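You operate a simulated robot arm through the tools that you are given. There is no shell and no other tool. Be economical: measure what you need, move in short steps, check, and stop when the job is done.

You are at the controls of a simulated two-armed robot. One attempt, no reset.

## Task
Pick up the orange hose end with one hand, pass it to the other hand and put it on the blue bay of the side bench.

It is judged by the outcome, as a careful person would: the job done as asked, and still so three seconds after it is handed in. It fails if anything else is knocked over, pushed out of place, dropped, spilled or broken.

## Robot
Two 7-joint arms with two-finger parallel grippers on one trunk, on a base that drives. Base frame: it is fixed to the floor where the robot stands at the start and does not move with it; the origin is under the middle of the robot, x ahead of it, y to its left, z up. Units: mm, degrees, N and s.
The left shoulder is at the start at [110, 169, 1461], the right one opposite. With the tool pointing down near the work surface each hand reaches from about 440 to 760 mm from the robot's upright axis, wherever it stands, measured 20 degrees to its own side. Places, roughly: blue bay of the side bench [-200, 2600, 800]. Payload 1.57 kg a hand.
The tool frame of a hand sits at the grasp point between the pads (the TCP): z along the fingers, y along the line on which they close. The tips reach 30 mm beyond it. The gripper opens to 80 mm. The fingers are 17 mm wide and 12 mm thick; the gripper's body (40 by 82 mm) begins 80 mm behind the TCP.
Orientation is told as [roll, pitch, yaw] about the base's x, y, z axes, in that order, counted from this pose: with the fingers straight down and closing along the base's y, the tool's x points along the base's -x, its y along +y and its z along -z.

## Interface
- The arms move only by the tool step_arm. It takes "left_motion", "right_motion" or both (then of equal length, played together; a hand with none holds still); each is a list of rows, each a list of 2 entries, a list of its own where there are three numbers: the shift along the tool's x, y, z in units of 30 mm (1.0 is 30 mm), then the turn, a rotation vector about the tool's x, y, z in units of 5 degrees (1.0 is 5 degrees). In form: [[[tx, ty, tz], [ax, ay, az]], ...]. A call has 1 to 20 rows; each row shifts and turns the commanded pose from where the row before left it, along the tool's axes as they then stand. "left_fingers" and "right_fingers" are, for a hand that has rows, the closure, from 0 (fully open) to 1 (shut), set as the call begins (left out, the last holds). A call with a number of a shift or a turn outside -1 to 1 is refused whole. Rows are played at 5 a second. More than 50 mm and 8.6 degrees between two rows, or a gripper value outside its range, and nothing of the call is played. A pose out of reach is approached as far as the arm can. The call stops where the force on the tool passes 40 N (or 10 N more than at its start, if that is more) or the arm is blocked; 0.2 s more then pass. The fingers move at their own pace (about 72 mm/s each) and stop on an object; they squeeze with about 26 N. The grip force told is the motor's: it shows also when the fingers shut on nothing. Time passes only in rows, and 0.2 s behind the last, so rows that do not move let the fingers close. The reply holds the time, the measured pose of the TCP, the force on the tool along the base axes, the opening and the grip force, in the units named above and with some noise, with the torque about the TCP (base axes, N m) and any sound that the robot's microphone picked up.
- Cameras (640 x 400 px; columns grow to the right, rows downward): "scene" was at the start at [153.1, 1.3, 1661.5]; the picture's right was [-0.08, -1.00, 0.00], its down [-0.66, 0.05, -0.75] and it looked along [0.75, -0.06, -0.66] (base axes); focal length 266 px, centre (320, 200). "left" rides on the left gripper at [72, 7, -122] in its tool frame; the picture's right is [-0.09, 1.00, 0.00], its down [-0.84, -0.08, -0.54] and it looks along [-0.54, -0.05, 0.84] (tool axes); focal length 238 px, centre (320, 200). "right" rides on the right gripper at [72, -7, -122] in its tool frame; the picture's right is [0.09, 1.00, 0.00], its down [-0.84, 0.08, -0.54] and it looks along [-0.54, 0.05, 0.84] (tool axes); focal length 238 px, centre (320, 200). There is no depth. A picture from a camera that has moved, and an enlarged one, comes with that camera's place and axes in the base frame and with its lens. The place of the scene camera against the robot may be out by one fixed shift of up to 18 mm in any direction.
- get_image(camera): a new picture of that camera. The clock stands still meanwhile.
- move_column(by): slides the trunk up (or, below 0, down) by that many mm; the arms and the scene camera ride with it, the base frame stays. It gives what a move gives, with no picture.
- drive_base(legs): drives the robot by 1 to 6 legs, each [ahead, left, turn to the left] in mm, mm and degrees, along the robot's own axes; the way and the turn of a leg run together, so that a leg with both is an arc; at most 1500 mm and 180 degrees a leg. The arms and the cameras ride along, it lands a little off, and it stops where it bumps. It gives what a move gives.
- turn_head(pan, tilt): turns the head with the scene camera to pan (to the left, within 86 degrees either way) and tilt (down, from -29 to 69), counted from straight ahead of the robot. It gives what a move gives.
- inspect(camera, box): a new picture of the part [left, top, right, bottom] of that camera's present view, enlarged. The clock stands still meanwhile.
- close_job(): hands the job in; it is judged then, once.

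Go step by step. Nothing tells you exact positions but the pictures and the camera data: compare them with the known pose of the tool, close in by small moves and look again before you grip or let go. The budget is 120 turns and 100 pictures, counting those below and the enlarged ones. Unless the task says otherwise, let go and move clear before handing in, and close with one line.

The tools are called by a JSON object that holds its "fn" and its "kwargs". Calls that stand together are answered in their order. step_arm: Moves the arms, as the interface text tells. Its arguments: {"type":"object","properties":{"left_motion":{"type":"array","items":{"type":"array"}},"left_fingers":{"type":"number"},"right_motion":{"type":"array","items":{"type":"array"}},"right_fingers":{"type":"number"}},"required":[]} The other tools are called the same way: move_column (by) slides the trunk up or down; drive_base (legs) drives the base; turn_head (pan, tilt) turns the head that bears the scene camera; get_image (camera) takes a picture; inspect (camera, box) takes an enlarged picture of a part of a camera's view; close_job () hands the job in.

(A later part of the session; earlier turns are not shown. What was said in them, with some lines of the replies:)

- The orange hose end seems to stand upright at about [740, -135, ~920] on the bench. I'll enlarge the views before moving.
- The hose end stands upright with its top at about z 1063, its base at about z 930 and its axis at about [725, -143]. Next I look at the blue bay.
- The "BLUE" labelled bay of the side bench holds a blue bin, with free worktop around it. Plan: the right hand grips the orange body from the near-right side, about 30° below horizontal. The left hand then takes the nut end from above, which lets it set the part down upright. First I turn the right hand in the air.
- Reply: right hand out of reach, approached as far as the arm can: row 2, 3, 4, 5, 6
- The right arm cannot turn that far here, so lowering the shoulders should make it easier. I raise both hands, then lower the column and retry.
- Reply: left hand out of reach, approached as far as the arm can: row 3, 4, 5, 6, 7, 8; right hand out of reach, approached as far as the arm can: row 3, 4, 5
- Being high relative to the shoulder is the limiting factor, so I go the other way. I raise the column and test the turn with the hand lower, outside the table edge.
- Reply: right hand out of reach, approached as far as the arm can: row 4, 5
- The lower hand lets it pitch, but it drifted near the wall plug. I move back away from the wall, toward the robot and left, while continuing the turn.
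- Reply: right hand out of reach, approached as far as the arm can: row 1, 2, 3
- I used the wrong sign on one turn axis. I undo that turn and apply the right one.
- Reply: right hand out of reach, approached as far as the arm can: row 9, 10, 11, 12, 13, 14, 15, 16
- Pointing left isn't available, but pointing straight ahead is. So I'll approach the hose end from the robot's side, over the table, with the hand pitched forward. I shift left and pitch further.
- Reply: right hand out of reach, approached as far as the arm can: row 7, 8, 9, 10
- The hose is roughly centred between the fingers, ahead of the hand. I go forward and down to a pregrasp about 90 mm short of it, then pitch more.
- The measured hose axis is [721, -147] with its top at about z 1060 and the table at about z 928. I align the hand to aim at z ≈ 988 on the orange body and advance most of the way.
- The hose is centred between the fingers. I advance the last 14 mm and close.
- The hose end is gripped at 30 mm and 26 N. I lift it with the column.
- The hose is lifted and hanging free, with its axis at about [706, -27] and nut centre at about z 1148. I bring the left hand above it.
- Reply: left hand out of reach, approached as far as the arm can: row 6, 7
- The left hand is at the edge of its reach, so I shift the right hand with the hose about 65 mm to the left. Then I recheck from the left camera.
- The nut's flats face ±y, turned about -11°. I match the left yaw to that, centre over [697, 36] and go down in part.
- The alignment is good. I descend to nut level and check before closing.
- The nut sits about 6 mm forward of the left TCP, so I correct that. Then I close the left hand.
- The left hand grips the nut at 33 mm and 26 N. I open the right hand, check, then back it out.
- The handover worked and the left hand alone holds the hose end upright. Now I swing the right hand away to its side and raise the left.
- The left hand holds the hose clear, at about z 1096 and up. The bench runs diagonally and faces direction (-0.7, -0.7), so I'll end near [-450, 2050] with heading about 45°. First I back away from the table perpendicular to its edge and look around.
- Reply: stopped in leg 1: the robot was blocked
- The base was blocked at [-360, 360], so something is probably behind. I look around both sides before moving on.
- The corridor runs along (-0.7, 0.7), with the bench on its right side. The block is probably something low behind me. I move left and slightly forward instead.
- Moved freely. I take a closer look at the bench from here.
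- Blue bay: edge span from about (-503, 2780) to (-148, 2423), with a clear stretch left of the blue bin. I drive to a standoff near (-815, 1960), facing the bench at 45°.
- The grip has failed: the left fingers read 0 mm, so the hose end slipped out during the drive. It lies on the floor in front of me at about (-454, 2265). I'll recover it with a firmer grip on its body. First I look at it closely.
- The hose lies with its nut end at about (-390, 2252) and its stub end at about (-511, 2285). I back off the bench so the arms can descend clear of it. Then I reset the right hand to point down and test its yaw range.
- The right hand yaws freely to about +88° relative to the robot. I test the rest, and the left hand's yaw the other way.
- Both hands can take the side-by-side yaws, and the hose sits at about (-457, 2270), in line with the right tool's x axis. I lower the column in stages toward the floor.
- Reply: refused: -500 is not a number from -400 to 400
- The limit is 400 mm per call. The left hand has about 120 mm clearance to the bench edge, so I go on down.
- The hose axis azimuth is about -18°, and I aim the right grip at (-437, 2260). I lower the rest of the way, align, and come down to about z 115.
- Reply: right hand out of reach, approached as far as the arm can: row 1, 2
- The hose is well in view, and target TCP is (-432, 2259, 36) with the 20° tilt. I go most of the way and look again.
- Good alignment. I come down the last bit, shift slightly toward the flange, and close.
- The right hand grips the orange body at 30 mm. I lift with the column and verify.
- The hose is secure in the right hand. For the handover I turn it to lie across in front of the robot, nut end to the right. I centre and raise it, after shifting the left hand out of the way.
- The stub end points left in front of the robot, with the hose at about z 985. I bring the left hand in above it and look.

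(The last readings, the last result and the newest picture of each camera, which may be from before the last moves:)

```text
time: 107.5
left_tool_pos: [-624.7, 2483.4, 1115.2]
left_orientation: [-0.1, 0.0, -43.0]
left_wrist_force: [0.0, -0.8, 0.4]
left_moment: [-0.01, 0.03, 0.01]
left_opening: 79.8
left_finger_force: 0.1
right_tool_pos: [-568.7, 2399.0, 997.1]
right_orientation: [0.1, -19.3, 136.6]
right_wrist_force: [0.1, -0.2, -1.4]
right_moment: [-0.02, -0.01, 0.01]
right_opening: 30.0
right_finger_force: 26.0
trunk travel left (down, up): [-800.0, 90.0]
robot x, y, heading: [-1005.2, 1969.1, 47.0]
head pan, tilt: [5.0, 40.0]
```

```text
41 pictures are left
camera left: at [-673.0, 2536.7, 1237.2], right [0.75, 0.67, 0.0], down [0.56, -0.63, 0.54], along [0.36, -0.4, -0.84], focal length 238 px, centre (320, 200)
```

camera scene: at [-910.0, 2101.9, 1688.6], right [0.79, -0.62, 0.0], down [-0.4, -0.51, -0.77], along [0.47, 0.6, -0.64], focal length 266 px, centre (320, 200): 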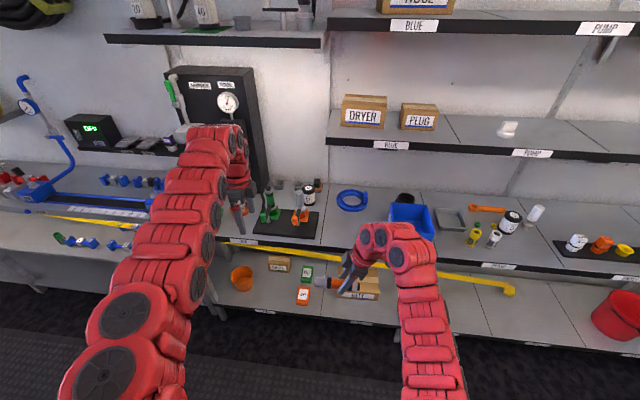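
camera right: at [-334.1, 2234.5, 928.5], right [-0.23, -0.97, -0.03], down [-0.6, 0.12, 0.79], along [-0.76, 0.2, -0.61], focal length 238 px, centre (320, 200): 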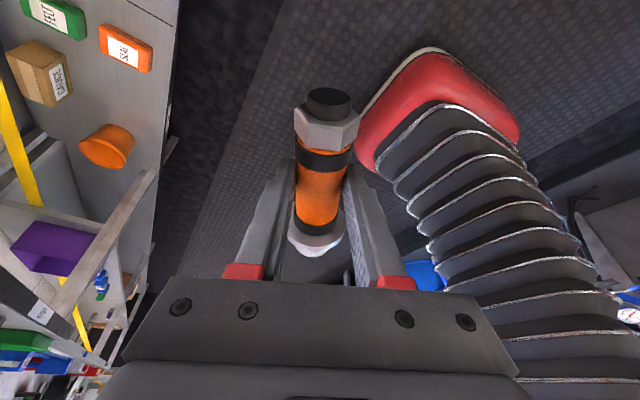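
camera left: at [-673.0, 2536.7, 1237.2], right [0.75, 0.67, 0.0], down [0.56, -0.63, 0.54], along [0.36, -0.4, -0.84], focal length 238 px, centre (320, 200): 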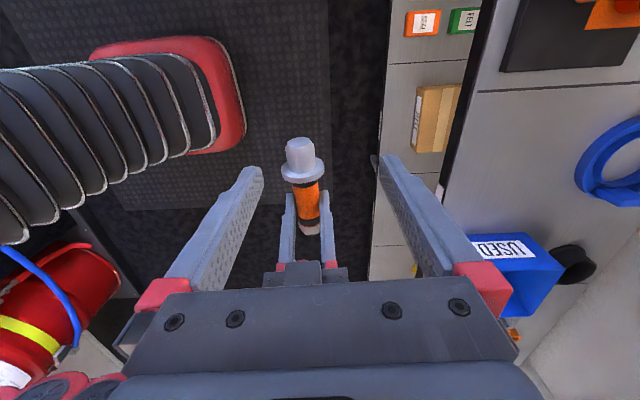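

The flange is at about (-608, 2436, 993) and the right grip is about 48 mm beyond it. I aim the left grip at the orange body just beside the flange. The left hand leans outward by 10°.

{"fn": "step_arm", "kwargs": {"left_motion": [[[0, 0, 0], [0, -1, 0]], [[0, 0, 0], [0, -1, 0]], [[-0.69, -0.4, 0], [0, 0, 0]], [[-0.69, -0.4, 0], [0, 0, 0]], [[0, 0, 0.8], [0, 0, 0]], [[0, 0, 0.8], [0, 0, 0]]]}}

{"fn": "get_image", "kwargs": {"camera": "left"}}

{"fn": "inspect", "kwargs": {"camera": "scene", "box": [240, 190, 440, 315]}}

```text
time: 108.9
left_tool_pos: [-606.6, 2465.4, 1070.6]
left_orientation: [-0.1, -10.0, -43.1]
left_wrist_force: [-0.4, -0.6, 0.4]
left_moment: [0.0, 0.0, 0.0]
left_opening: 80.2
left_finger_force: 0.1
left hand out of reach, approached as far as the arm can: row 2, 3, 4
right_tool_pos: [-570.3, 2398.6, 997.5]
right_orientation: [0.1, -19.3, 136.6]
right_wrist_force: [1.0, 0.6, -1.1]
right_moment: [0.0, -0.07, -0.02]
right_opening: 30.1
right_finger_force: 26.3
trunk travel left (down, up): [-800.0, 90.0]
robot x, y, heading: [-1006.2, 1967.4, 46.6]
head pan, tilt: [5.0, 40.0]
```

```text
40 pictures are left
camera left: at [-668.6, 2532.7, 1178.3], right [0.75, 0.67, 0.01], down [0.48, -0.55, 0.68], along [0.46, -0.5, -0.73], focal length 238 px, centre (320, 200)
```

left: 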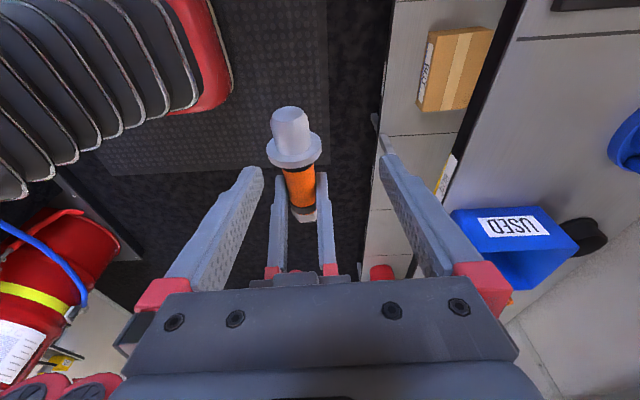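

```text
3.20 times, centred on (340, 252) of scene
camera zoom: at [-909.6, 2101.6, 1688.7], right [0.79, -0.62, 0.0], down [-0.4, -0.51, -0.77], along [0.47, 0.6, -0.64], focal length 850 px, centre (256, 32)
```

zoom: 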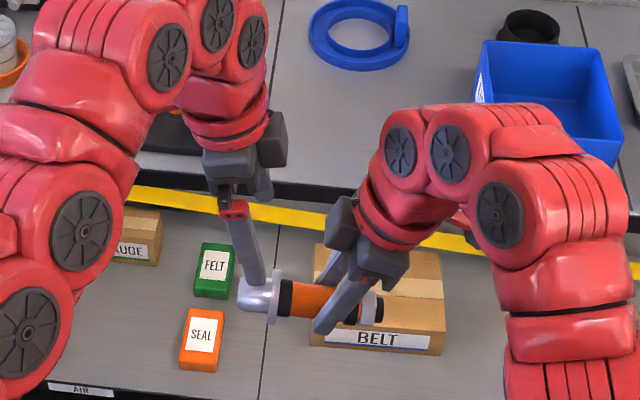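

The view is clear: the hose is level, with free orange body next to the flange. I edge the left hand in and down.

{"fn": "step_arm", "kwargs": {"left_motion": [[[-0.1, -0.4, 0.3], [0, 0, 0]], [[-0.4, -0.42, 0.3], [0, 0, 0]], [[-0.4, 0, 0.3], [0, 0, 0]]]}}

{"fn": "get_image", "kwargs": {"camera": "left"}}

```text
time: 109.7
left_tool_pos: [-592.5, 2431.5, 1045.8]
left_orientation: [-0.1, -9.9, -43.1]
left_wrist_force: [-0.2, 1.2, 0.0]
left_moment: [0.02, 0.02, 0.02]
left_opening: 79.9
left_finger_force: 0.1
left hand out of reach, approached as far as the arm can: row 1, 2
right_tool_pos: [-569.7, 2398.5, 997.4]
right_orientation: [0.1, -19.3, 136.6]
right_wrist_force: [0.0, 0.3, -1.4]
right_moment: [-0.05, -0.04, 0.04]
right_opening: 30.4
right_finger_force: 25.6
trunk travel left (down, up): [-800.0, 90.0]
robot x, y, heading: [-1007.7, 1969.4, 46.9]
head pan, tilt: [5.0, 40.0]
```

```text
38 pictures are left
camera left: at [-654.7, 2498.5, 1154.0], right [0.75, 0.67, 0.01], down [0.48, -0.56, 0.68], along [0.46, -0.5, -0.73], focal length 238 px, centre (320, 200)
```

left: 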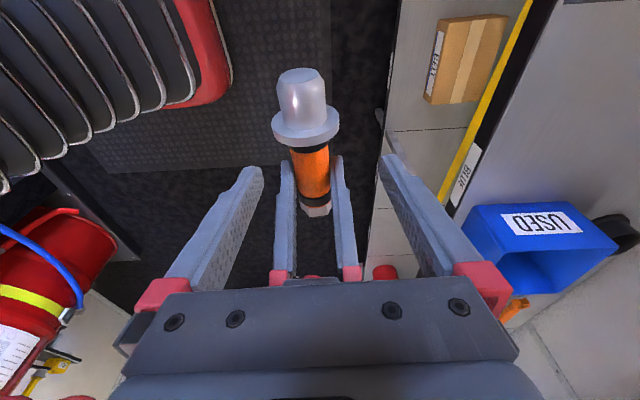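

The left fingers will land on the orange body just inside the flange, with a gap of about 7–9 mm to the right fingers. I descend.

{"fn": "step_arm", "kwargs": {"left_motion": [[[0.03, -0.32, 0.1], [0, 0, 0]], [[0.03, 0, 0.5], [0, 0, 0]], [[0, 0, 0.4], [0, 0, 0]]]}}

{"fn": "get_image", "kwargs": {"camera": "left"}}

{"fn": "inspect", "kwargs": {"camera": "scene", "box": [280, 210, 400, 285]}}

```text
time: 110.5
left_tool_pos: [-598.7, 2423.4, 1016.0]
left_orientation: [-0.1, -10.1, -43.1]
left_wrist_force: [-0.3, 0.1, -0.1]
left_moment: [0.01, -0.03, -0.03]
left_opening: 79.8
left_finger_force: 0.0
right_tool_pos: [-571.5, 2397.9, 996.7]
right_orientation: [0.2, -19.3, 136.7]
right_wrist_force: [-0.7, 1.4, -2.4]
right_moment: [-0.05, -0.09, 0.0]
right_opening: 30.1
right_finger_force: 25.5
trunk travel left (down, up): [-800.0, 90.0]
robot x, y, heading: [-1007.3, 1968.1, 46.9]
head pan, tilt: [5.0, 40.0]
```

```text
37 pictures are left
camera left: at [-660.7, 2491.0, 1124.4], right [0.75, 0.66, 0.01], down [0.48, -0.55, 0.68], along [0.46, -0.5, -0.73], focal length 238 px, centre (320, 200)
```

left: 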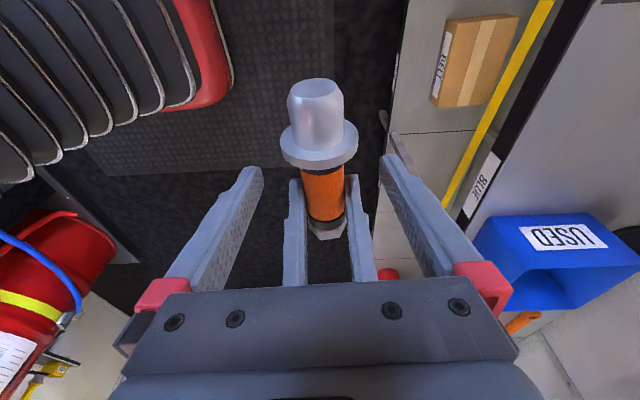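

```text
5.33 times, centred on (340, 248) of scene
camera zoom: at [-909.9, 2102.0, 1688.7], right [0.79, -0.62, 0.0], down [-0.4, -0.51, -0.77], along [0.47, 0.6, -0.64], focal length 1416 px, centre (213, -53)
```

zoom: 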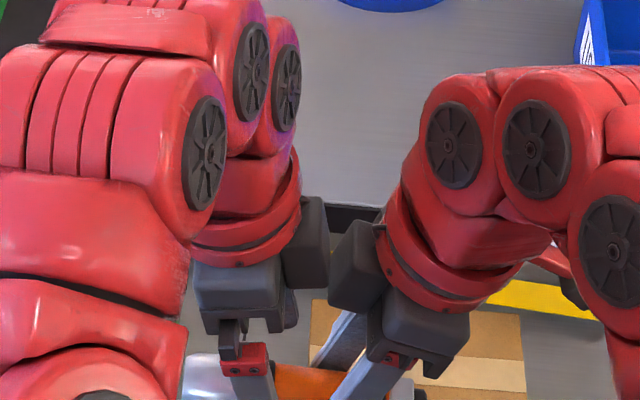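

Some boxes on the two wrists look close to each other. I lean the left hand outward a bit more before the last few millimetres.

{"fn": "step_arm", "kwargs": {"left_motion": [[[0.05, 0, 0], [0, -0.9, 0]], [[0.05, 0, 0], [0, -0.9, 0]]]}}

{"fn": "inspect", "kwargs": {"camera": "scene", "box": [280, 210, 400, 285]}}

{"fn": "get_image", "kwargs": {"camera": "left"}}

```text
time: 111.1
left_tool_pos: [-599.4, 2425.0, 1015.8]
left_orientation: [-0.1, -19.1, -43.1]
left_wrist_force: [0.4, -0.4, 0.2]
left_moment: [0.02, 0.0, 0.0]
left_opening: 80.3
left_finger_force: 0.0
right_tool_pos: [-570.7, 2397.8, 997.1]
right_orientation: [0.0, -19.3, 136.7]
right_wrist_force: [-0.9, -0.6, -1.3]
right_moment: [-0.05, -0.05, 0.05]
right_opening: 29.8
right_finger_force: 26.3
trunk travel left (down, up): [-800.0, 90.0]
robot x, y, heading: [-1007.1, 1968.9, 46.7]
head pan, tilt: [5.0, 40.0]
```

```text
5.33 times, centred on (340, 248) of scene
camera zoom: at [-910.2, 2102.1, 1688.7], right [0.79, -0.62, 0.0], down [-0.4, -0.51, -0.77], along [0.47, 0.6, -0.64], focal length 1416 px, centre (213, -53)
```

zoom: 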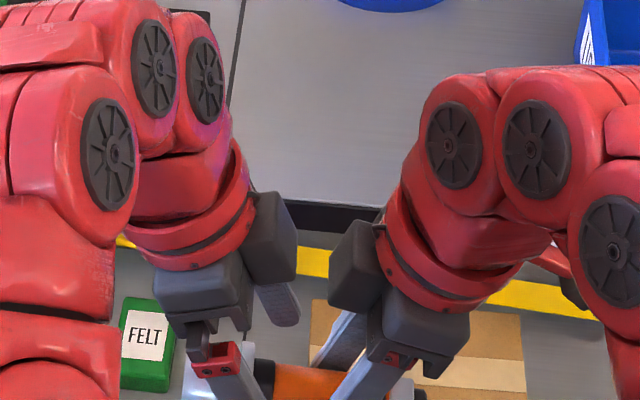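

```text
34 pictures are left
camera left: at [-673.7, 2504.0, 1108.4], right [0.74, 0.67, 0.03], down [0.4, -0.48, 0.79], along [0.54, -0.57, -0.62], focal length 238 px, centre (320, 200)
```

left: 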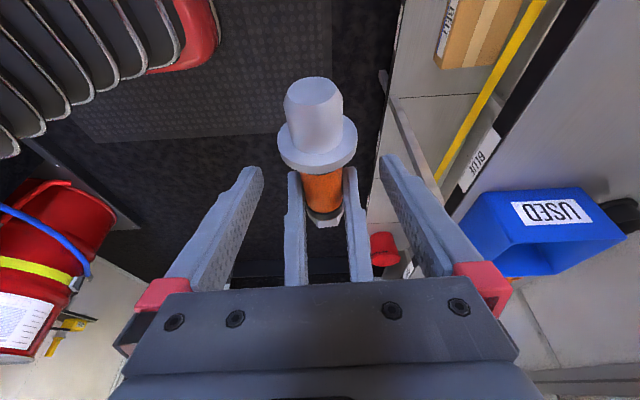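

There is ample clearance between the wrists now. I descend the last 10 mm and close the left hand.

{"fn": "step_arm", "kwargs": {"left_motion": [[[0.05, 0, 0.17], [0, 0, 0]], [[0, 0, 0.17], [0, 0, 0]]]}}

{"fn": "step_arm", "kwargs": {"left_motion": [[[0, 0, 0], [0, 0, 0]], [[0, 0, 0], [0, 0, 0]], [[0, 0, 0], [0, 0, 0]], [[0, 0, 0], [0, 0, 0]], [[0, 0, 0], [0, 0, 0]]], "left_fingers": 1}}

{"fn": "get_image", "kwargs": {"camera": "left"}}

{"fn": "get_image", "kwargs": {"camera": "right"}}

```text
time: 111.7
left_tool_pos: [-598.3, 2424.8, 1006.9]
left_orientation: [-0.1, -19.1, -43.2]
left_wrist_force: [0.3, 0.1, -0.5]
left_moment: [-0.04, 0.01, 0.02]
left_opening: 80.1
left_finger_force: 0.0
right_tool_pos: [-570.1, 2398.8, 998.0]
right_orientation: [0.0, -19.2, 136.7]
right_wrist_force: [-0.1, -0.2, -1.7]
right_moment: [-0.07, -0.04, 0.01]
right_opening: 30.0
right_finger_force: 25.8
trunk travel left (down, up): [-800.0, 90.0]
robot x, y, heading: [-1006.1, 1968.4, 46.8]
head pan, tilt: [5.0, 40.0]
```

```text
time: 112.9
left_tool_pos: [-598.8, 2425.3, 1007.2]
left_orientation: [-0.1, -19.0, -43.1]
left_wrist_force: [0.7, -0.8, 0.1]
left_moment: [-0.07, -0.04, -0.06]
left_opening: 30.1
left_finger_force: 26.1
right_tool_pos: [-570.7, 2399.7, 998.2]
right_orientation: [0.1, -19.3, 136.7]
right_wrist_force: [0.8, 0.4, -0.4]
right_moment: [0.03, -0.04, 0.04]
right_opening: 30.0
right_finger_force: 26.9
trunk travel left (down, up): [-800.0, 90.0]
robot x, y, heading: [-1008.6, 1967.8, 46.9]
head pan, tilt: [5.0, 40.0]
```

```text
33 pictures are left
camera left: at [-671.8, 2502.8, 1098.7], right [0.74, 0.67, 0.03], down [0.4, -0.48, 0.78], along [0.54, -0.57, -0.62], focal length 238 px, centre (320, 200)
```

left: 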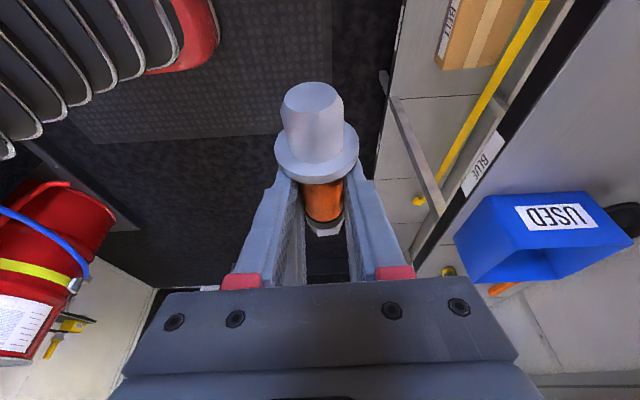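

```text
32 pictures are left
camera right: at [-487.5, 2329.4, 1089.7], right [-0.62, -0.78, -0.03], down [-0.5, 0.36, 0.79], along [-0.61, 0.5, -0.61], focal length 238 px, centre (320, 200)
```

right: 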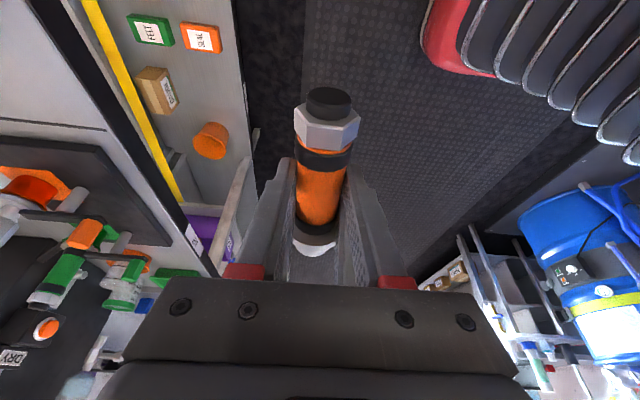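

The left hand holds the orange body at 30 mm, with almost no strain. I open the right hand and back it off along its own axis.

{"fn": "step_arm", "kwargs": {"right_motion": [[[0, 0, 0], [0, 0, 0]], [[0, 0, 0], [0, 0, 0]], [[0, 0, 0], [0, 0, 0]], [[0, 0, 0], [0, 0, 0]]], "right_fingers": 0}}

{"fn": "step_arm", "kwargs": {"right_motion": [[[0, 0, -0.6], [0, 0, 0]], [[0, 0, -0.8], [0, 0, 0]], [[0.3, 0, -0.8], [0, 0, 0]], [[0.9, 0, -0.3], [0, 0, 0]], [[0.9, 0, 0], [0, 0, 0]], [[0.9, 0, 0], [0, 0, 0]], [[0.9, 0, 0], [0, 0, 0]], [[0.9, 0, 0], [0, 0, 0]]]}}

{"fn": "get_image", "kwargs": {"camera": "left"}}

{"fn": "get_image", "kwargs": {"camera": "scene"}}

```text
time: 113.9
left_tool_pos: [-597.4, 2425.2, 1006.5]
left_orientation: [-0.2, -19.0, -43.0]
left_wrist_force: [-0.5, 0.0, 0.0]
left_moment: [0.01, 0.0, 0.0]
left_opening: 30.0
left_finger_force: 25.7
right_tool_pos: [-570.9, 2397.6, 998.0]
right_orientation: [0.1, -19.3, 136.8]
right_wrist_force: [-0.5, -0.4, -0.1]
right_moment: [0.02, 0.02, -0.01]
right_opening: 79.8
right_finger_force: 0.0
trunk travel left (down, up): [-800.0, 90.0]
robot x, y, heading: [-1008.1, 1970.6, 46.8]
head pan, tilt: [5.0, 40.0]
```

```text
time: 115.7
left_tool_pos: [-596.8, 2424.1, 1006.3]
left_orientation: [-0.1, -19.0, -42.9]
left_wrist_force: [0.9, -0.9, 0.8]
left_moment: [0.02, 0.0, 0.01]
left_opening: 29.9
left_finger_force: 26.1
right_tool_pos: [-454.7, 2289.8, 1019.4]
right_orientation: [0.0, -19.2, 136.8]
right_wrist_force: [0.3, -0.2, 0.3]
right_moment: [0.03, 0.01, 0.01]
right_opening: 80.1
right_finger_force: 0.0
trunk travel left (down, up): [-800.0, 90.0]
robot x, y, heading: [-1005.6, 1968.2, 46.9]
head pan, tilt: [5.0, 40.0]
```

```text
31 pictures are left
camera left: at [-671.5, 2502.6, 1098.7], right [0.74, 0.67, 0.03], down [0.4, -0.48, 0.78], along [0.54, -0.57, -0.62], focal length 238 px, centre (320, 200)
```

left: 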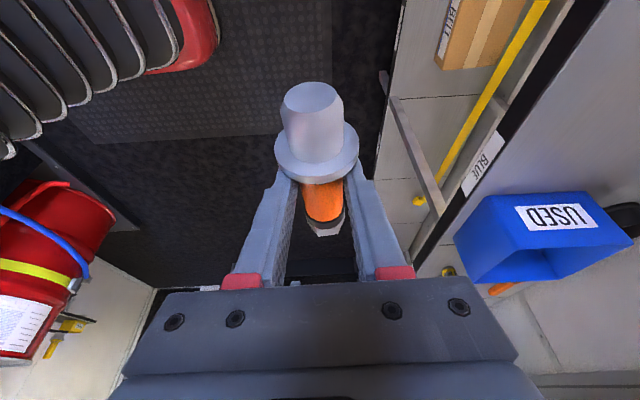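

```text
30 pictures are left
camera scene: at [-909.4, 2101.5, 1688.7], right [0.79, -0.62, 0.0], down [-0.4, -0.51, -0.77], along [0.47, 0.6, -0.64], focal length 266 px, centre (320, 200)
```

scene: 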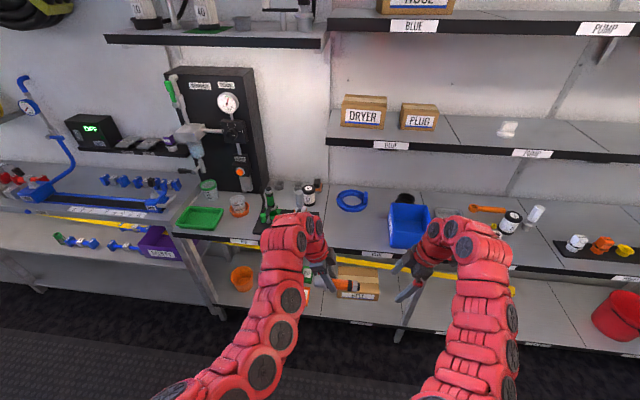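

The second handover succeeded, and the left hand alone holds the orange body. Now I localise the bay precisely.

{"fn": "inspect", "kwargs": {"camera": "scene", "box": [290, 160, 450, 260]}}

{"fn": "get_image", "kwargs": {"camera": "right"}}

```text
4.00 times, centred on (370, 210) of scene
camera zoom: at [-909.4, 2101.5, 1688.7], right [0.79, -0.62, 0.0], down [-0.4, -0.51, -0.77], along [0.47, 0.6, -0.64], focal length 1062 px, centre (120, 160)
```

zoom: 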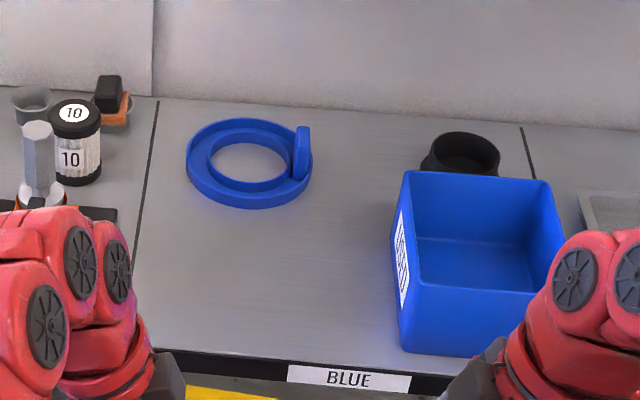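

```text
28 pictures are left
camera right: at [-371.8, 2221.1, 1112.2], right [-0.62, -0.79, -0.03], down [-0.5, 0.36, 0.79], along [-0.61, 0.5, -0.61], focal length 238 px, centre (320, 200)
```

right: 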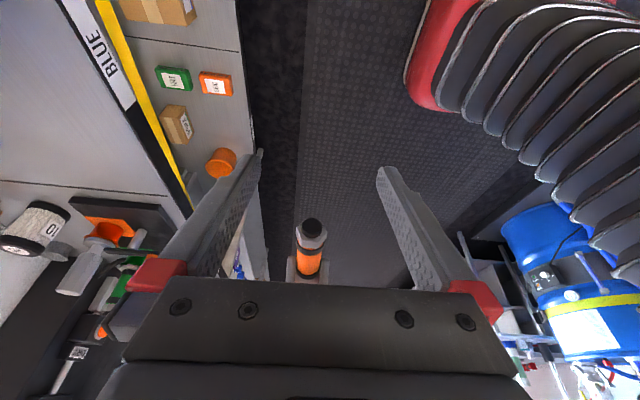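

The bench top is at about z 845, with its edge through (-305, 2489). The free patch of the blue bay is left of the bin. I tuck the right arm back, then drive in small steps while watching the grip.

{"fn": "step_arm", "kwargs": {"right_motion": [[[0, 0.9, -0.1], [0, 0, 0]], [[0, 0.9, -0.1], [0, 0, 0]], [[0, 0.9, -0.1], [0, 0, 0]], [[0, 0.9, -0.1], [0, 0, 0]], [[0, 0.9, -0.1], [0, 0, 0]], [[0, 0.9, -0.1], [0, 0, 0]]]}}

{"fn": "drive_base", "kwargs": {"legs": [[80, -20, 0]]}}

```text
time: 117.1
left_tool_pos: [-599.5, 2423.2, 1007.5]
left_orientation: [0.0, -19.0, -43.1]
left_wrist_force: [0.5, 0.2, 0.4]
left_moment: [0.01, -0.02, -0.02]
left_opening: 29.9
left_finger_force: 26.2
right_tool_pos: [-559.4, 2168.8, 1038.9]
right_orientation: [0.0, -19.3, 136.7]
right_wrist_force: [-0.3, -0.1, 0.7]
right_moment: [0.0, 0.02, -0.03]
right_opening: 80.0
right_finger_force: 0.1
trunk travel left (down, up): [-800.0, 90.0]
robot x, y, heading: [-1004.4, 1971.2, 46.7]
head pan, tilt: [5.0, 40.0]
```

```text
time: 118.2
left_tool_pos: [-529.1, 2468.6, 1006.9]
left_orientation: [-0.1, -19.0, -43.1]
left_wrist_force: [0.1, 0.2, -1.4]
left_moment: [-0.01, 0.0, 0.01]
left_opening: 30.3
left_finger_force: 25.7
right_tool_pos: [-489.5, 2213.2, 1039.0]
right_orientation: [0.1, -19.3, 136.6]
right_wrist_force: [0.6, -0.4, 0.2]
right_moment: [-0.02, 0.0, 0.0]
right_opening: 79.9
right_finger_force: 0.1
trunk travel left (down, up): [-800.0, 90.0]
robot x, y, heading: [-940.1, 2012.2, 46.6]
head pan, tilt: [5.0, 40.0]
```

The grip is steady. I continue with the remaining 267 mm ahead and 54 mm right in short legs.

{"fn": "drive_base", "kwargs": {"legs": [[90, -18, 0], [90, -18, 0]]}}

{"fn": "get_image", "kwargs": {"camera": "left"}}

{"fn": "get_image", "kwargs": {"camera": "scene"}}

```text
time: 120.0
left_tool_pos: [-375.5, 2576.9, 1005.8]
left_orientation: [-0.1, -19.1, -43.3]
left_wrist_force: [0.1, 0.5, -1.8]
left_moment: [-0.01, 0.02, 0.03]
left_opening: 30.0
left_finger_force: 25.9
right_tool_pos: [-336.7, 2321.1, 1038.2]
right_orientation: [0.1, -19.2, 136.5]
right_wrist_force: [0.3, 0.4, -0.7]
right_moment: [-0.04, -0.02, 0.03]
right_opening: 80.1
right_finger_force: 0.0
trunk travel left (down, up): [-800.0, 90.0]
robot x, y, heading: [-782.0, 2119.5, 46.5]
head pan, tilt: [5.0, 40.0]
```

```text
27 pictures are left
camera left: at [-449.1, 2654.8, 1098.3], right [0.75, 0.67, 0.03], down [0.4, -0.48, 0.78], along [0.54, -0.57, -0.62], focal length 238 px, centre (320, 200)
```

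left: 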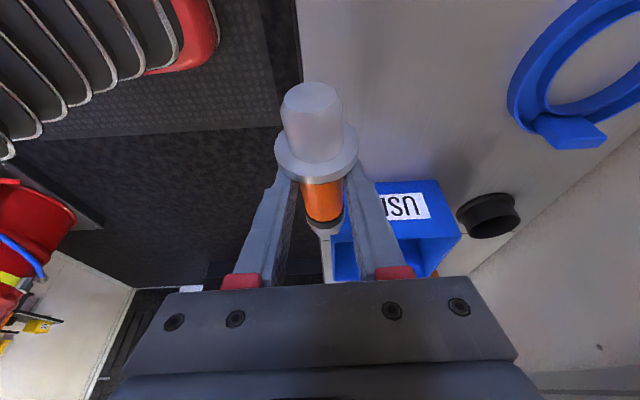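

```text
26 pictures are left
camera scene: at [-688.5, 2254.9, 1688.6], right [0.78, -0.62, 0.0], down [-0.4, -0.5, -0.77], along [0.48, 0.6, -0.64], focal length 266 px, centre (320, 200)
```

scene: 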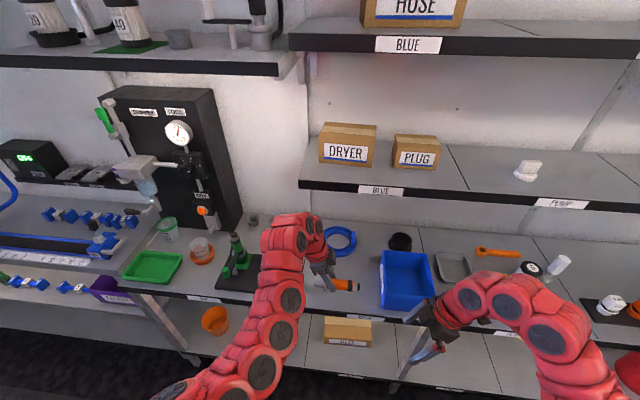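

Good so far: the hose is above the bay's front edge, left of the bin. I drive the last 82 mm ahead and check from close up.

{"fn": "drive_base", "kwargs": {"legs": [[82, -17, 0]]}}

{"fn": "inspect", "kwargs": {"camera": "scene", "box": [230, 170, 470, 320]}}

{"fn": "get_image", "kwargs": {"camera": "left"}}

```text
time: 121.1
left_tool_pos: [-307.9, 2622.4, 1006.2]
left_orientation: [-0.1, -19.1, -43.3]
left_wrist_force: [0.6, 0.0, -1.7]
left_moment: [-0.04, -0.02, 0.0]
left_opening: 30.1
left_finger_force: 25.8
right_tool_pos: [-270.6, 2367.6, 1038.9]
right_orientation: [0.0, -19.3, 136.6]
right_wrist_force: [-0.1, -0.4, -0.5]
right_moment: [0.01, 0.01, -0.01]
right_opening: 80.1
right_finger_force: 0.0
trunk travel left (down, up): [-800.0, 90.0]
robot x, y, heading: [-719.2, 2173.0, 46.7]
head pan, tilt: [5.0, 40.0]
```

```text
2.67 times, centred on (350, 245) of scene
camera zoom: at [-622.2, 2300.9, 1688.8], right [0.78, -0.62, 0.0], down [-0.4, -0.5, -0.77], along [0.48, 0.6, -0.64], focal length 708 px, centre (240, 80)
```

zoom: 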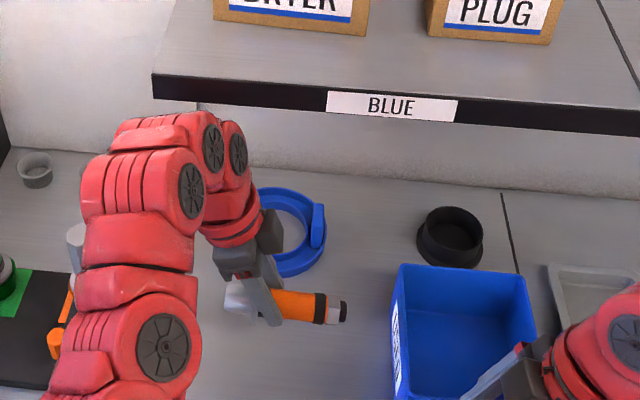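

```text
24 pictures are left
camera left: at [-382.1, 2700.9, 1098.9], right [0.75, 0.66, 0.03], down [0.39, -0.48, 0.78], along [0.54, -0.57, -0.62], focal length 238 px, centre (320, 200)
```

left: 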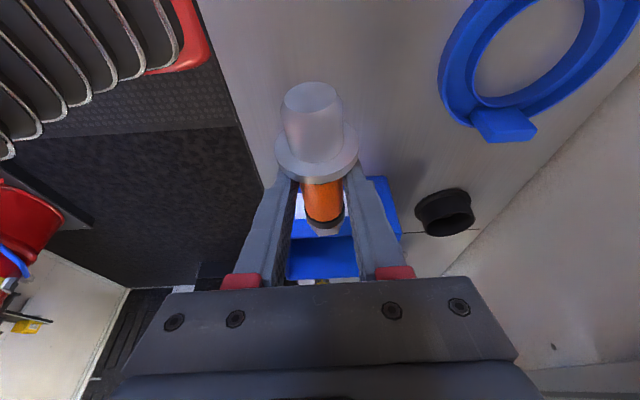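

Well placed: the hose is over clear bay surface, left of the bin and in front of the blue ring. I lower with the left arm only, 95 mm first.

{"fn": "step_arm", "kwargs": {"left_motion": [[[0.262, 0, 0.756], [0, 0, 0]], [[0.262, 0, 0.756], [0, 0, 0]], [[0.262, 0, 0.756], [0, 0, 0]], [[0.262, 0, 0.756], [0, 0, 0]]]}}

{"fn": "inspect", "kwargs": {"camera": "scene", "box": [230, 190, 390, 290]}}

{"fn": "get_image", "kwargs": {"camera": "left"}}

{"fn": "get_image", "kwargs": {"camera": "right"}}

```text
time: 122.1
left_tool_pos: [-310.5, 2622.1, 910.5]
left_orientation: [-0.1, -19.0, -43.3]
left_wrist_force: [0.7, 0.2, -1.6]
left_moment: [-0.02, -0.01, 0.0]
left_opening: 30.2
left_finger_force: 26.7
right_tool_pos: [-270.7, 2367.5, 1039.0]
right_orientation: [0.1, -19.3, 136.4]
right_wrist_force: [0.9, -0.3, -0.2]
right_moment: [0.0, 0.04, -0.04]
right_opening: 79.9
right_finger_force: 0.1
trunk travel left (down, up): [-800.0, 90.0]
robot x, y, heading: [-719.2, 2168.2, 46.5]
head pan, tilt: [5.0, 40.0]
```

```text
4.00 times, centred on (310, 240) of scene
camera zoom: at [-622.3, 2301.3, 1688.7], right [0.78, -0.62, 0.0], down [-0.4, -0.5, -0.77], along [0.48, 0.6, -0.64], focal length 1062 px, centre (360, 40)
```

zoom: 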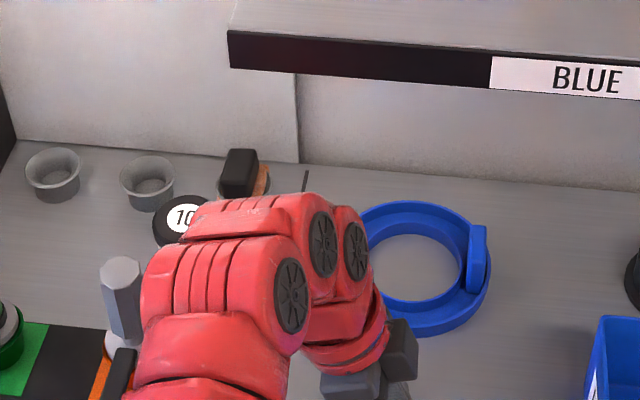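

```text
22 pictures are left
camera left: at [-383.3, 2702.0, 1003.2], right [0.75, 0.66, 0.03], down [0.39, -0.48, 0.78], along [0.54, -0.57, -0.62], focal length 238 px, centre (320, 200)
```

left: 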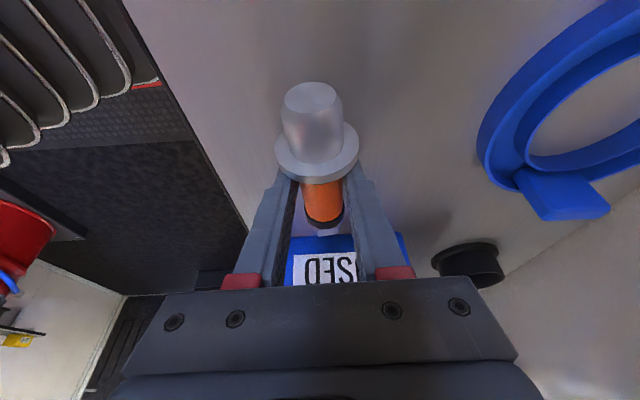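

```text
21 pictures are left
camera right: at [-187.8, 2297.8, 1130.7], right [-0.62, -0.78, -0.03], down [-0.5, 0.36, 0.79], along [-0.61, 0.51, -0.61], focal length 238 px, centre (320, 200)
```

right: 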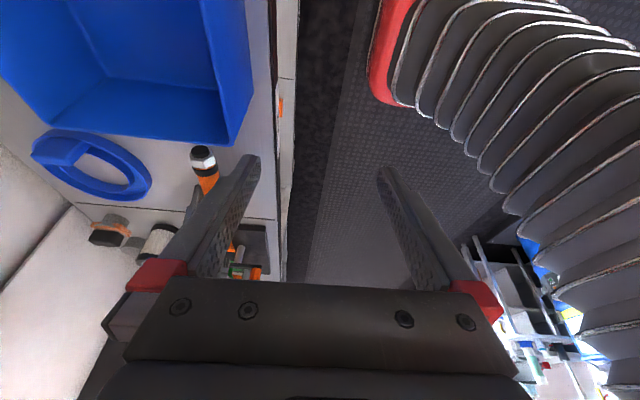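

Clear on all sides. I lower a further 14 mm, then small increments to feel for contact.

{"fn": "step_arm", "kwargs": {"left_motion": [[[0.076, 0, 0.22], [0, 0, 0]], [[0.076, 0, 0.22], [0, 0, 0]]]}}

{"fn": "step_arm", "kwargs": {"left_motion": [[[0.033, 0, 0.095], [0, 0, 0]]]}}

{"fn": "get_image", "kwargs": {"camera": "left"}}

{"fn": "inspect", "kwargs": {"camera": "right", "box": [140, 120, 300, 220]}}

```text
time: 122.7
left_tool_pos: [-309.9, 2624.1, 896.1]
left_orientation: [-0.1, -19.0, -43.3]
left_wrist_force: [0.1, -0.4, -2.0]
left_moment: [0.02, 0.0, -0.03]
left_opening: 30.2
left_finger_force: 25.7
right_tool_pos: [-270.1, 2367.0, 1038.8]
right_orientation: [0.1, -19.3, 136.6]
right_wrist_force: [-0.3, 0.2, 1.0]
right_moment: [0.01, 0.03, 0.02]
right_opening: 79.9
right_finger_force: 0.1
trunk travel left (down, up): [-800.0, 90.0]
robot x, y, heading: [-719.3, 2167.9, 46.8]
head pan, tilt: [5.0, 40.0]
```

```text
time: 123.1
left_tool_pos: [-309.4, 2622.5, 895.4]
left_orientation: [0.1, -19.1, -43.2]
left_wrist_force: [-1.8, 1.6, 15.5]
left_moment: [0.31, 0.25, 0.01]
left_opening: 30.2
left_finger_force: 26.0
right_tool_pos: [-271.5, 2366.0, 1038.8]
right_orientation: [0.0, -19.4, 136.4]
right_wrist_force: [0.7, -0.3, -0.5]
right_moment: [0.0, 0.01, -0.01]
right_opening: 79.8
right_finger_force: 0.2
trunk travel left (down, up): [-800.0, 90.0]
robot x, y, heading: [-718.5, 2170.8, 46.4]
head pan, tilt: [5.0, 40.0]
```

```text
20 pictures are left
camera left: at [-383.2, 2701.4, 988.0], right [0.75, 0.67, 0.03], down [0.39, -0.48, 0.78], along [0.54, -0.57, -0.62], focal length 238 px, centre (320, 200)
```

left: 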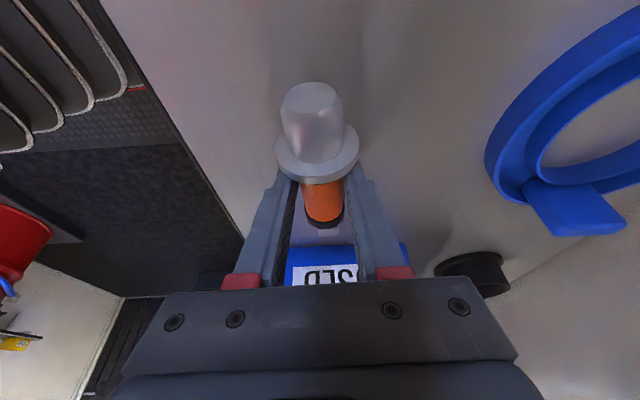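

```text
4.00 times, centred on (220, 170) of right
camera zoom: at [-188.5, 2297.1, 1131.5], right [-0.62, -0.78, -0.03], down [-0.5, 0.36, 0.79], along [-0.61, 0.51, -0.61], focal length 953 px, centre (720, 320)
```

zoom: 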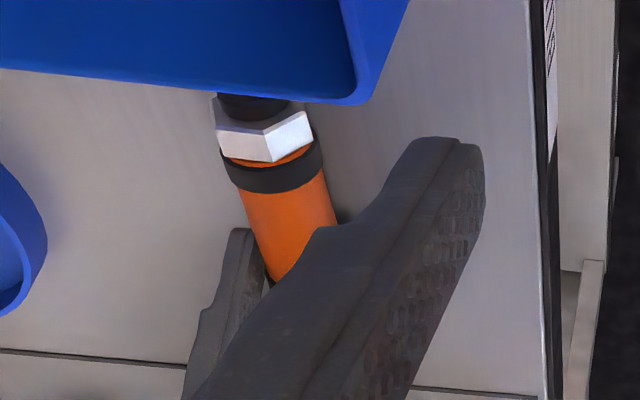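

Contact is felt under the flange (15 N up), and the nut end is only about 5 mm above the surface. I ease the nut end down with a small tilt before letting go.

{"fn": "step_arm", "kwargs": {"left_motion": [[[0, 0, 0], [0, 0.4, 0]], [[0, 0, 0], [0, 0.35, 0]]]}}

```text
time: 123.7
left_tool_pos: [-308.4, 2621.9, 894.0]
left_orientation: [0.0, -15.3, -43.5]
left_wrist_force: [2.5, 2.0, 11.1]
left_moment: [-0.38, -0.58, 0.16]
left_opening: 30.2
left_finger_force: 25.8
right_tool_pos: [-270.9, 2367.9, 1039.3]
right_orientation: [0.0, -19.3, 136.5]
right_wrist_force: [0.5, -0.9, 0.1]
right_moment: [-0.02, -0.04, 0.01]
right_opening: 79.9
right_finger_force: 0.0
trunk travel left (down, up): [-800.0, 90.0]
robot x, y, heading: [-720.6, 2169.0, 46.6]
head pan, tilt: [5.0, 40.0]
```

Both ends now bear on the bench. I open the left hand and retreat straight up.

{"fn": "step_arm", "kwargs": {"left_motion": [[[0, 0, 0], [0, 0, 0]], [[0, 0, 0], [0, 0, 0]], [[0, 0, 0], [0, 0, 0]], [[0, 0, 0], [0, 0, 0]]], "left_fingers": 0}}

{"fn": "get_image", "kwargs": {"camera": "left"}}

```text
time: 124.7
left_tool_pos: [-308.9, 2622.1, 893.7]
left_orientation: [-0.1, -15.1, -43.2]
left_wrist_force: [-0.5, 1.2, 0.5]
left_moment: [-0.01, 0.0, 0.01]
left_opening: 80.0
left_finger_force: 0.2
right_tool_pos: [-271.8, 2366.6, 1039.3]
right_orientation: [0.2, -19.4, 136.5]
right_wrist_force: [0.1, 0.2, -0.4]
right_moment: [-0.02, 0.0, 0.01]
right_opening: 80.0
right_finger_force: 0.0
trunk travel left (down, up): [-800.0, 90.0]
robot x, y, heading: [-720.8, 2166.1, 46.7]
head pan, tilt: [5.0, 40.0]
```

```text
18 pictures are left
camera left: at [-377.8, 2696.5, 992.6], right [0.75, 0.66, 0.02], down [0.43, -0.51, 0.74], along [0.5, -0.55, -0.67], focal length 238 px, centre (320, 200)
```

left: 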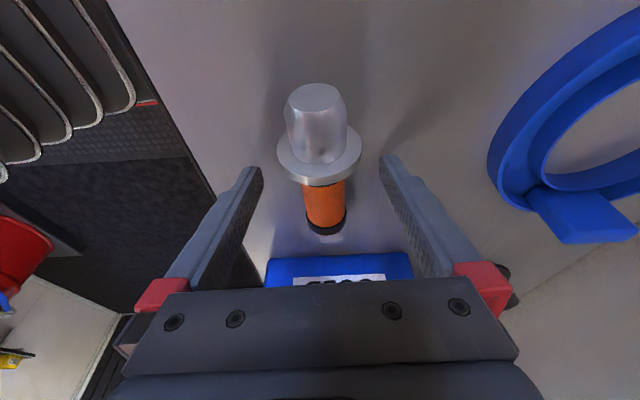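

The hose stays put between the open fingers. I raise the hand straight up.

{"fn": "step_arm", "kwargs": {"left_motion": [[[-0.2, 0, -0.75], [0, 0, 0]], [[-0.2, 0, -0.75], [0, 0, 0]], [[-0.2, 0, -0.75], [0, 0, 0]], [[-0.2, 0, -0.75], [0, 0, 0]], [[-0.2, 0, -0.75], [0, 0, 0]]]}}

{"fn": "drive_base", "kwargs": {"legs": [[-150, 0, 0]]}}

{"fn": "get_image", "kwargs": {"camera": "scene"}}

{"fn": "inspect", "kwargs": {"camera": "scene", "box": [240, 180, 440, 305]}}

```text
time: 125.9
left_tool_pos: [-310.4, 2624.2, 1011.9]
left_orientation: [0.0, -15.2, -43.5]
left_wrist_force: [0.0, -0.5, 1.1]
left_moment: [0.01, 0.0, 0.01]
left_opening: 79.9
left_finger_force: 0.1
right_tool_pos: [-270.8, 2367.4, 1038.8]
right_orientation: [0.0, -19.3, 136.4]
right_wrist_force: [-0.7, -0.1, -0.3]
right_moment: [0.01, 0.02, 0.01]
right_opening: 80.0
right_finger_force: 0.0
trunk travel left (down, up): [-800.0, 90.0]
robot x, y, heading: [-720.7, 2167.6, 46.7]
head pan, tilt: [5.0, 40.0]
```

```text
time: 127.3
left_tool_pos: [-415.1, 2514.0, 1010.0]
left_orientation: [0.0, -15.2, -43.3]
left_wrist_force: [-0.1, 0.6, 0.0]
left_moment: [-0.03, -0.01, 0.02]
left_opening: 80.4
left_finger_force: 0.1
right_tool_pos: [-374.1, 2257.2, 1038.9]
right_orientation: [0.1, -19.3, 136.5]
right_wrist_force: [-0.8, 0.7, 0.6]
right_moment: [0.01, -0.01, 0.01]
right_opening: 80.0
right_finger_force: 0.1
trunk travel left (down, up): [-800.0, 90.0]
robot x, y, heading: [-826.0, 2057.5, 46.5]
head pan, tilt: [5.0, 40.0]
```

```text
17 pictures are left
camera scene: at [-725.8, 2191.3, 1688.5], right [0.78, -0.62, 0.0], down [-0.4, -0.5, -0.77], along [0.48, 0.6, -0.64], focal length 266 px, centre (320, 200)
```

scene: 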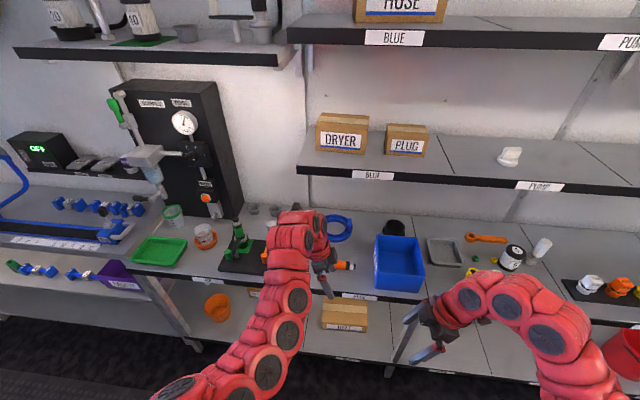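

```text
3.20 times, centred on (340, 242) of scene
camera zoom: at [-725.8, 2191.3, 1688.5], right [0.78, -0.62, 0.0], down [-0.4, -0.5, -0.77], along [0.48, 0.6, -0.64], focal length 850 px, centre (256, 64)
```

zoom: 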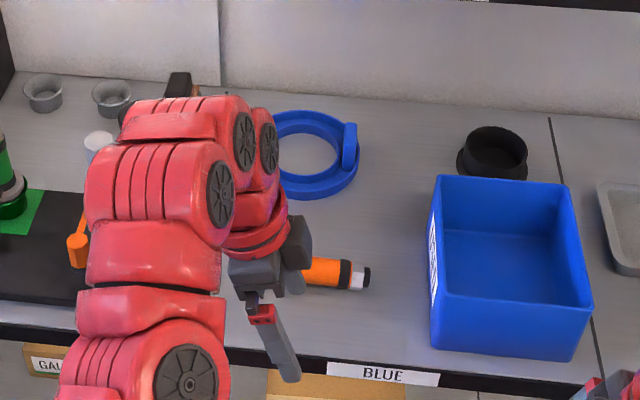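

The hose end lies at rest inside the blue bay, between the ring and the bin. Both hands are empty and clear, and nothing else on the bench was touched.

{"fn": "close_job", "kwargs": {}}

```text
The job is handed in.
```

The orange hose end now lies on the blue bay of the side bench, lying on its side rather than upright. The right hand picked it up and passed it to the left, but the left hand lost its grip while the robot was driving and the part fell to the floor. I picked it up again with the right hand, passed it to the left a second time with a firmer grip on the body, and set it down. Earlier in that drive the base also bumped something behind it and stopped; I couldn't see what, so that spot is worth a check.
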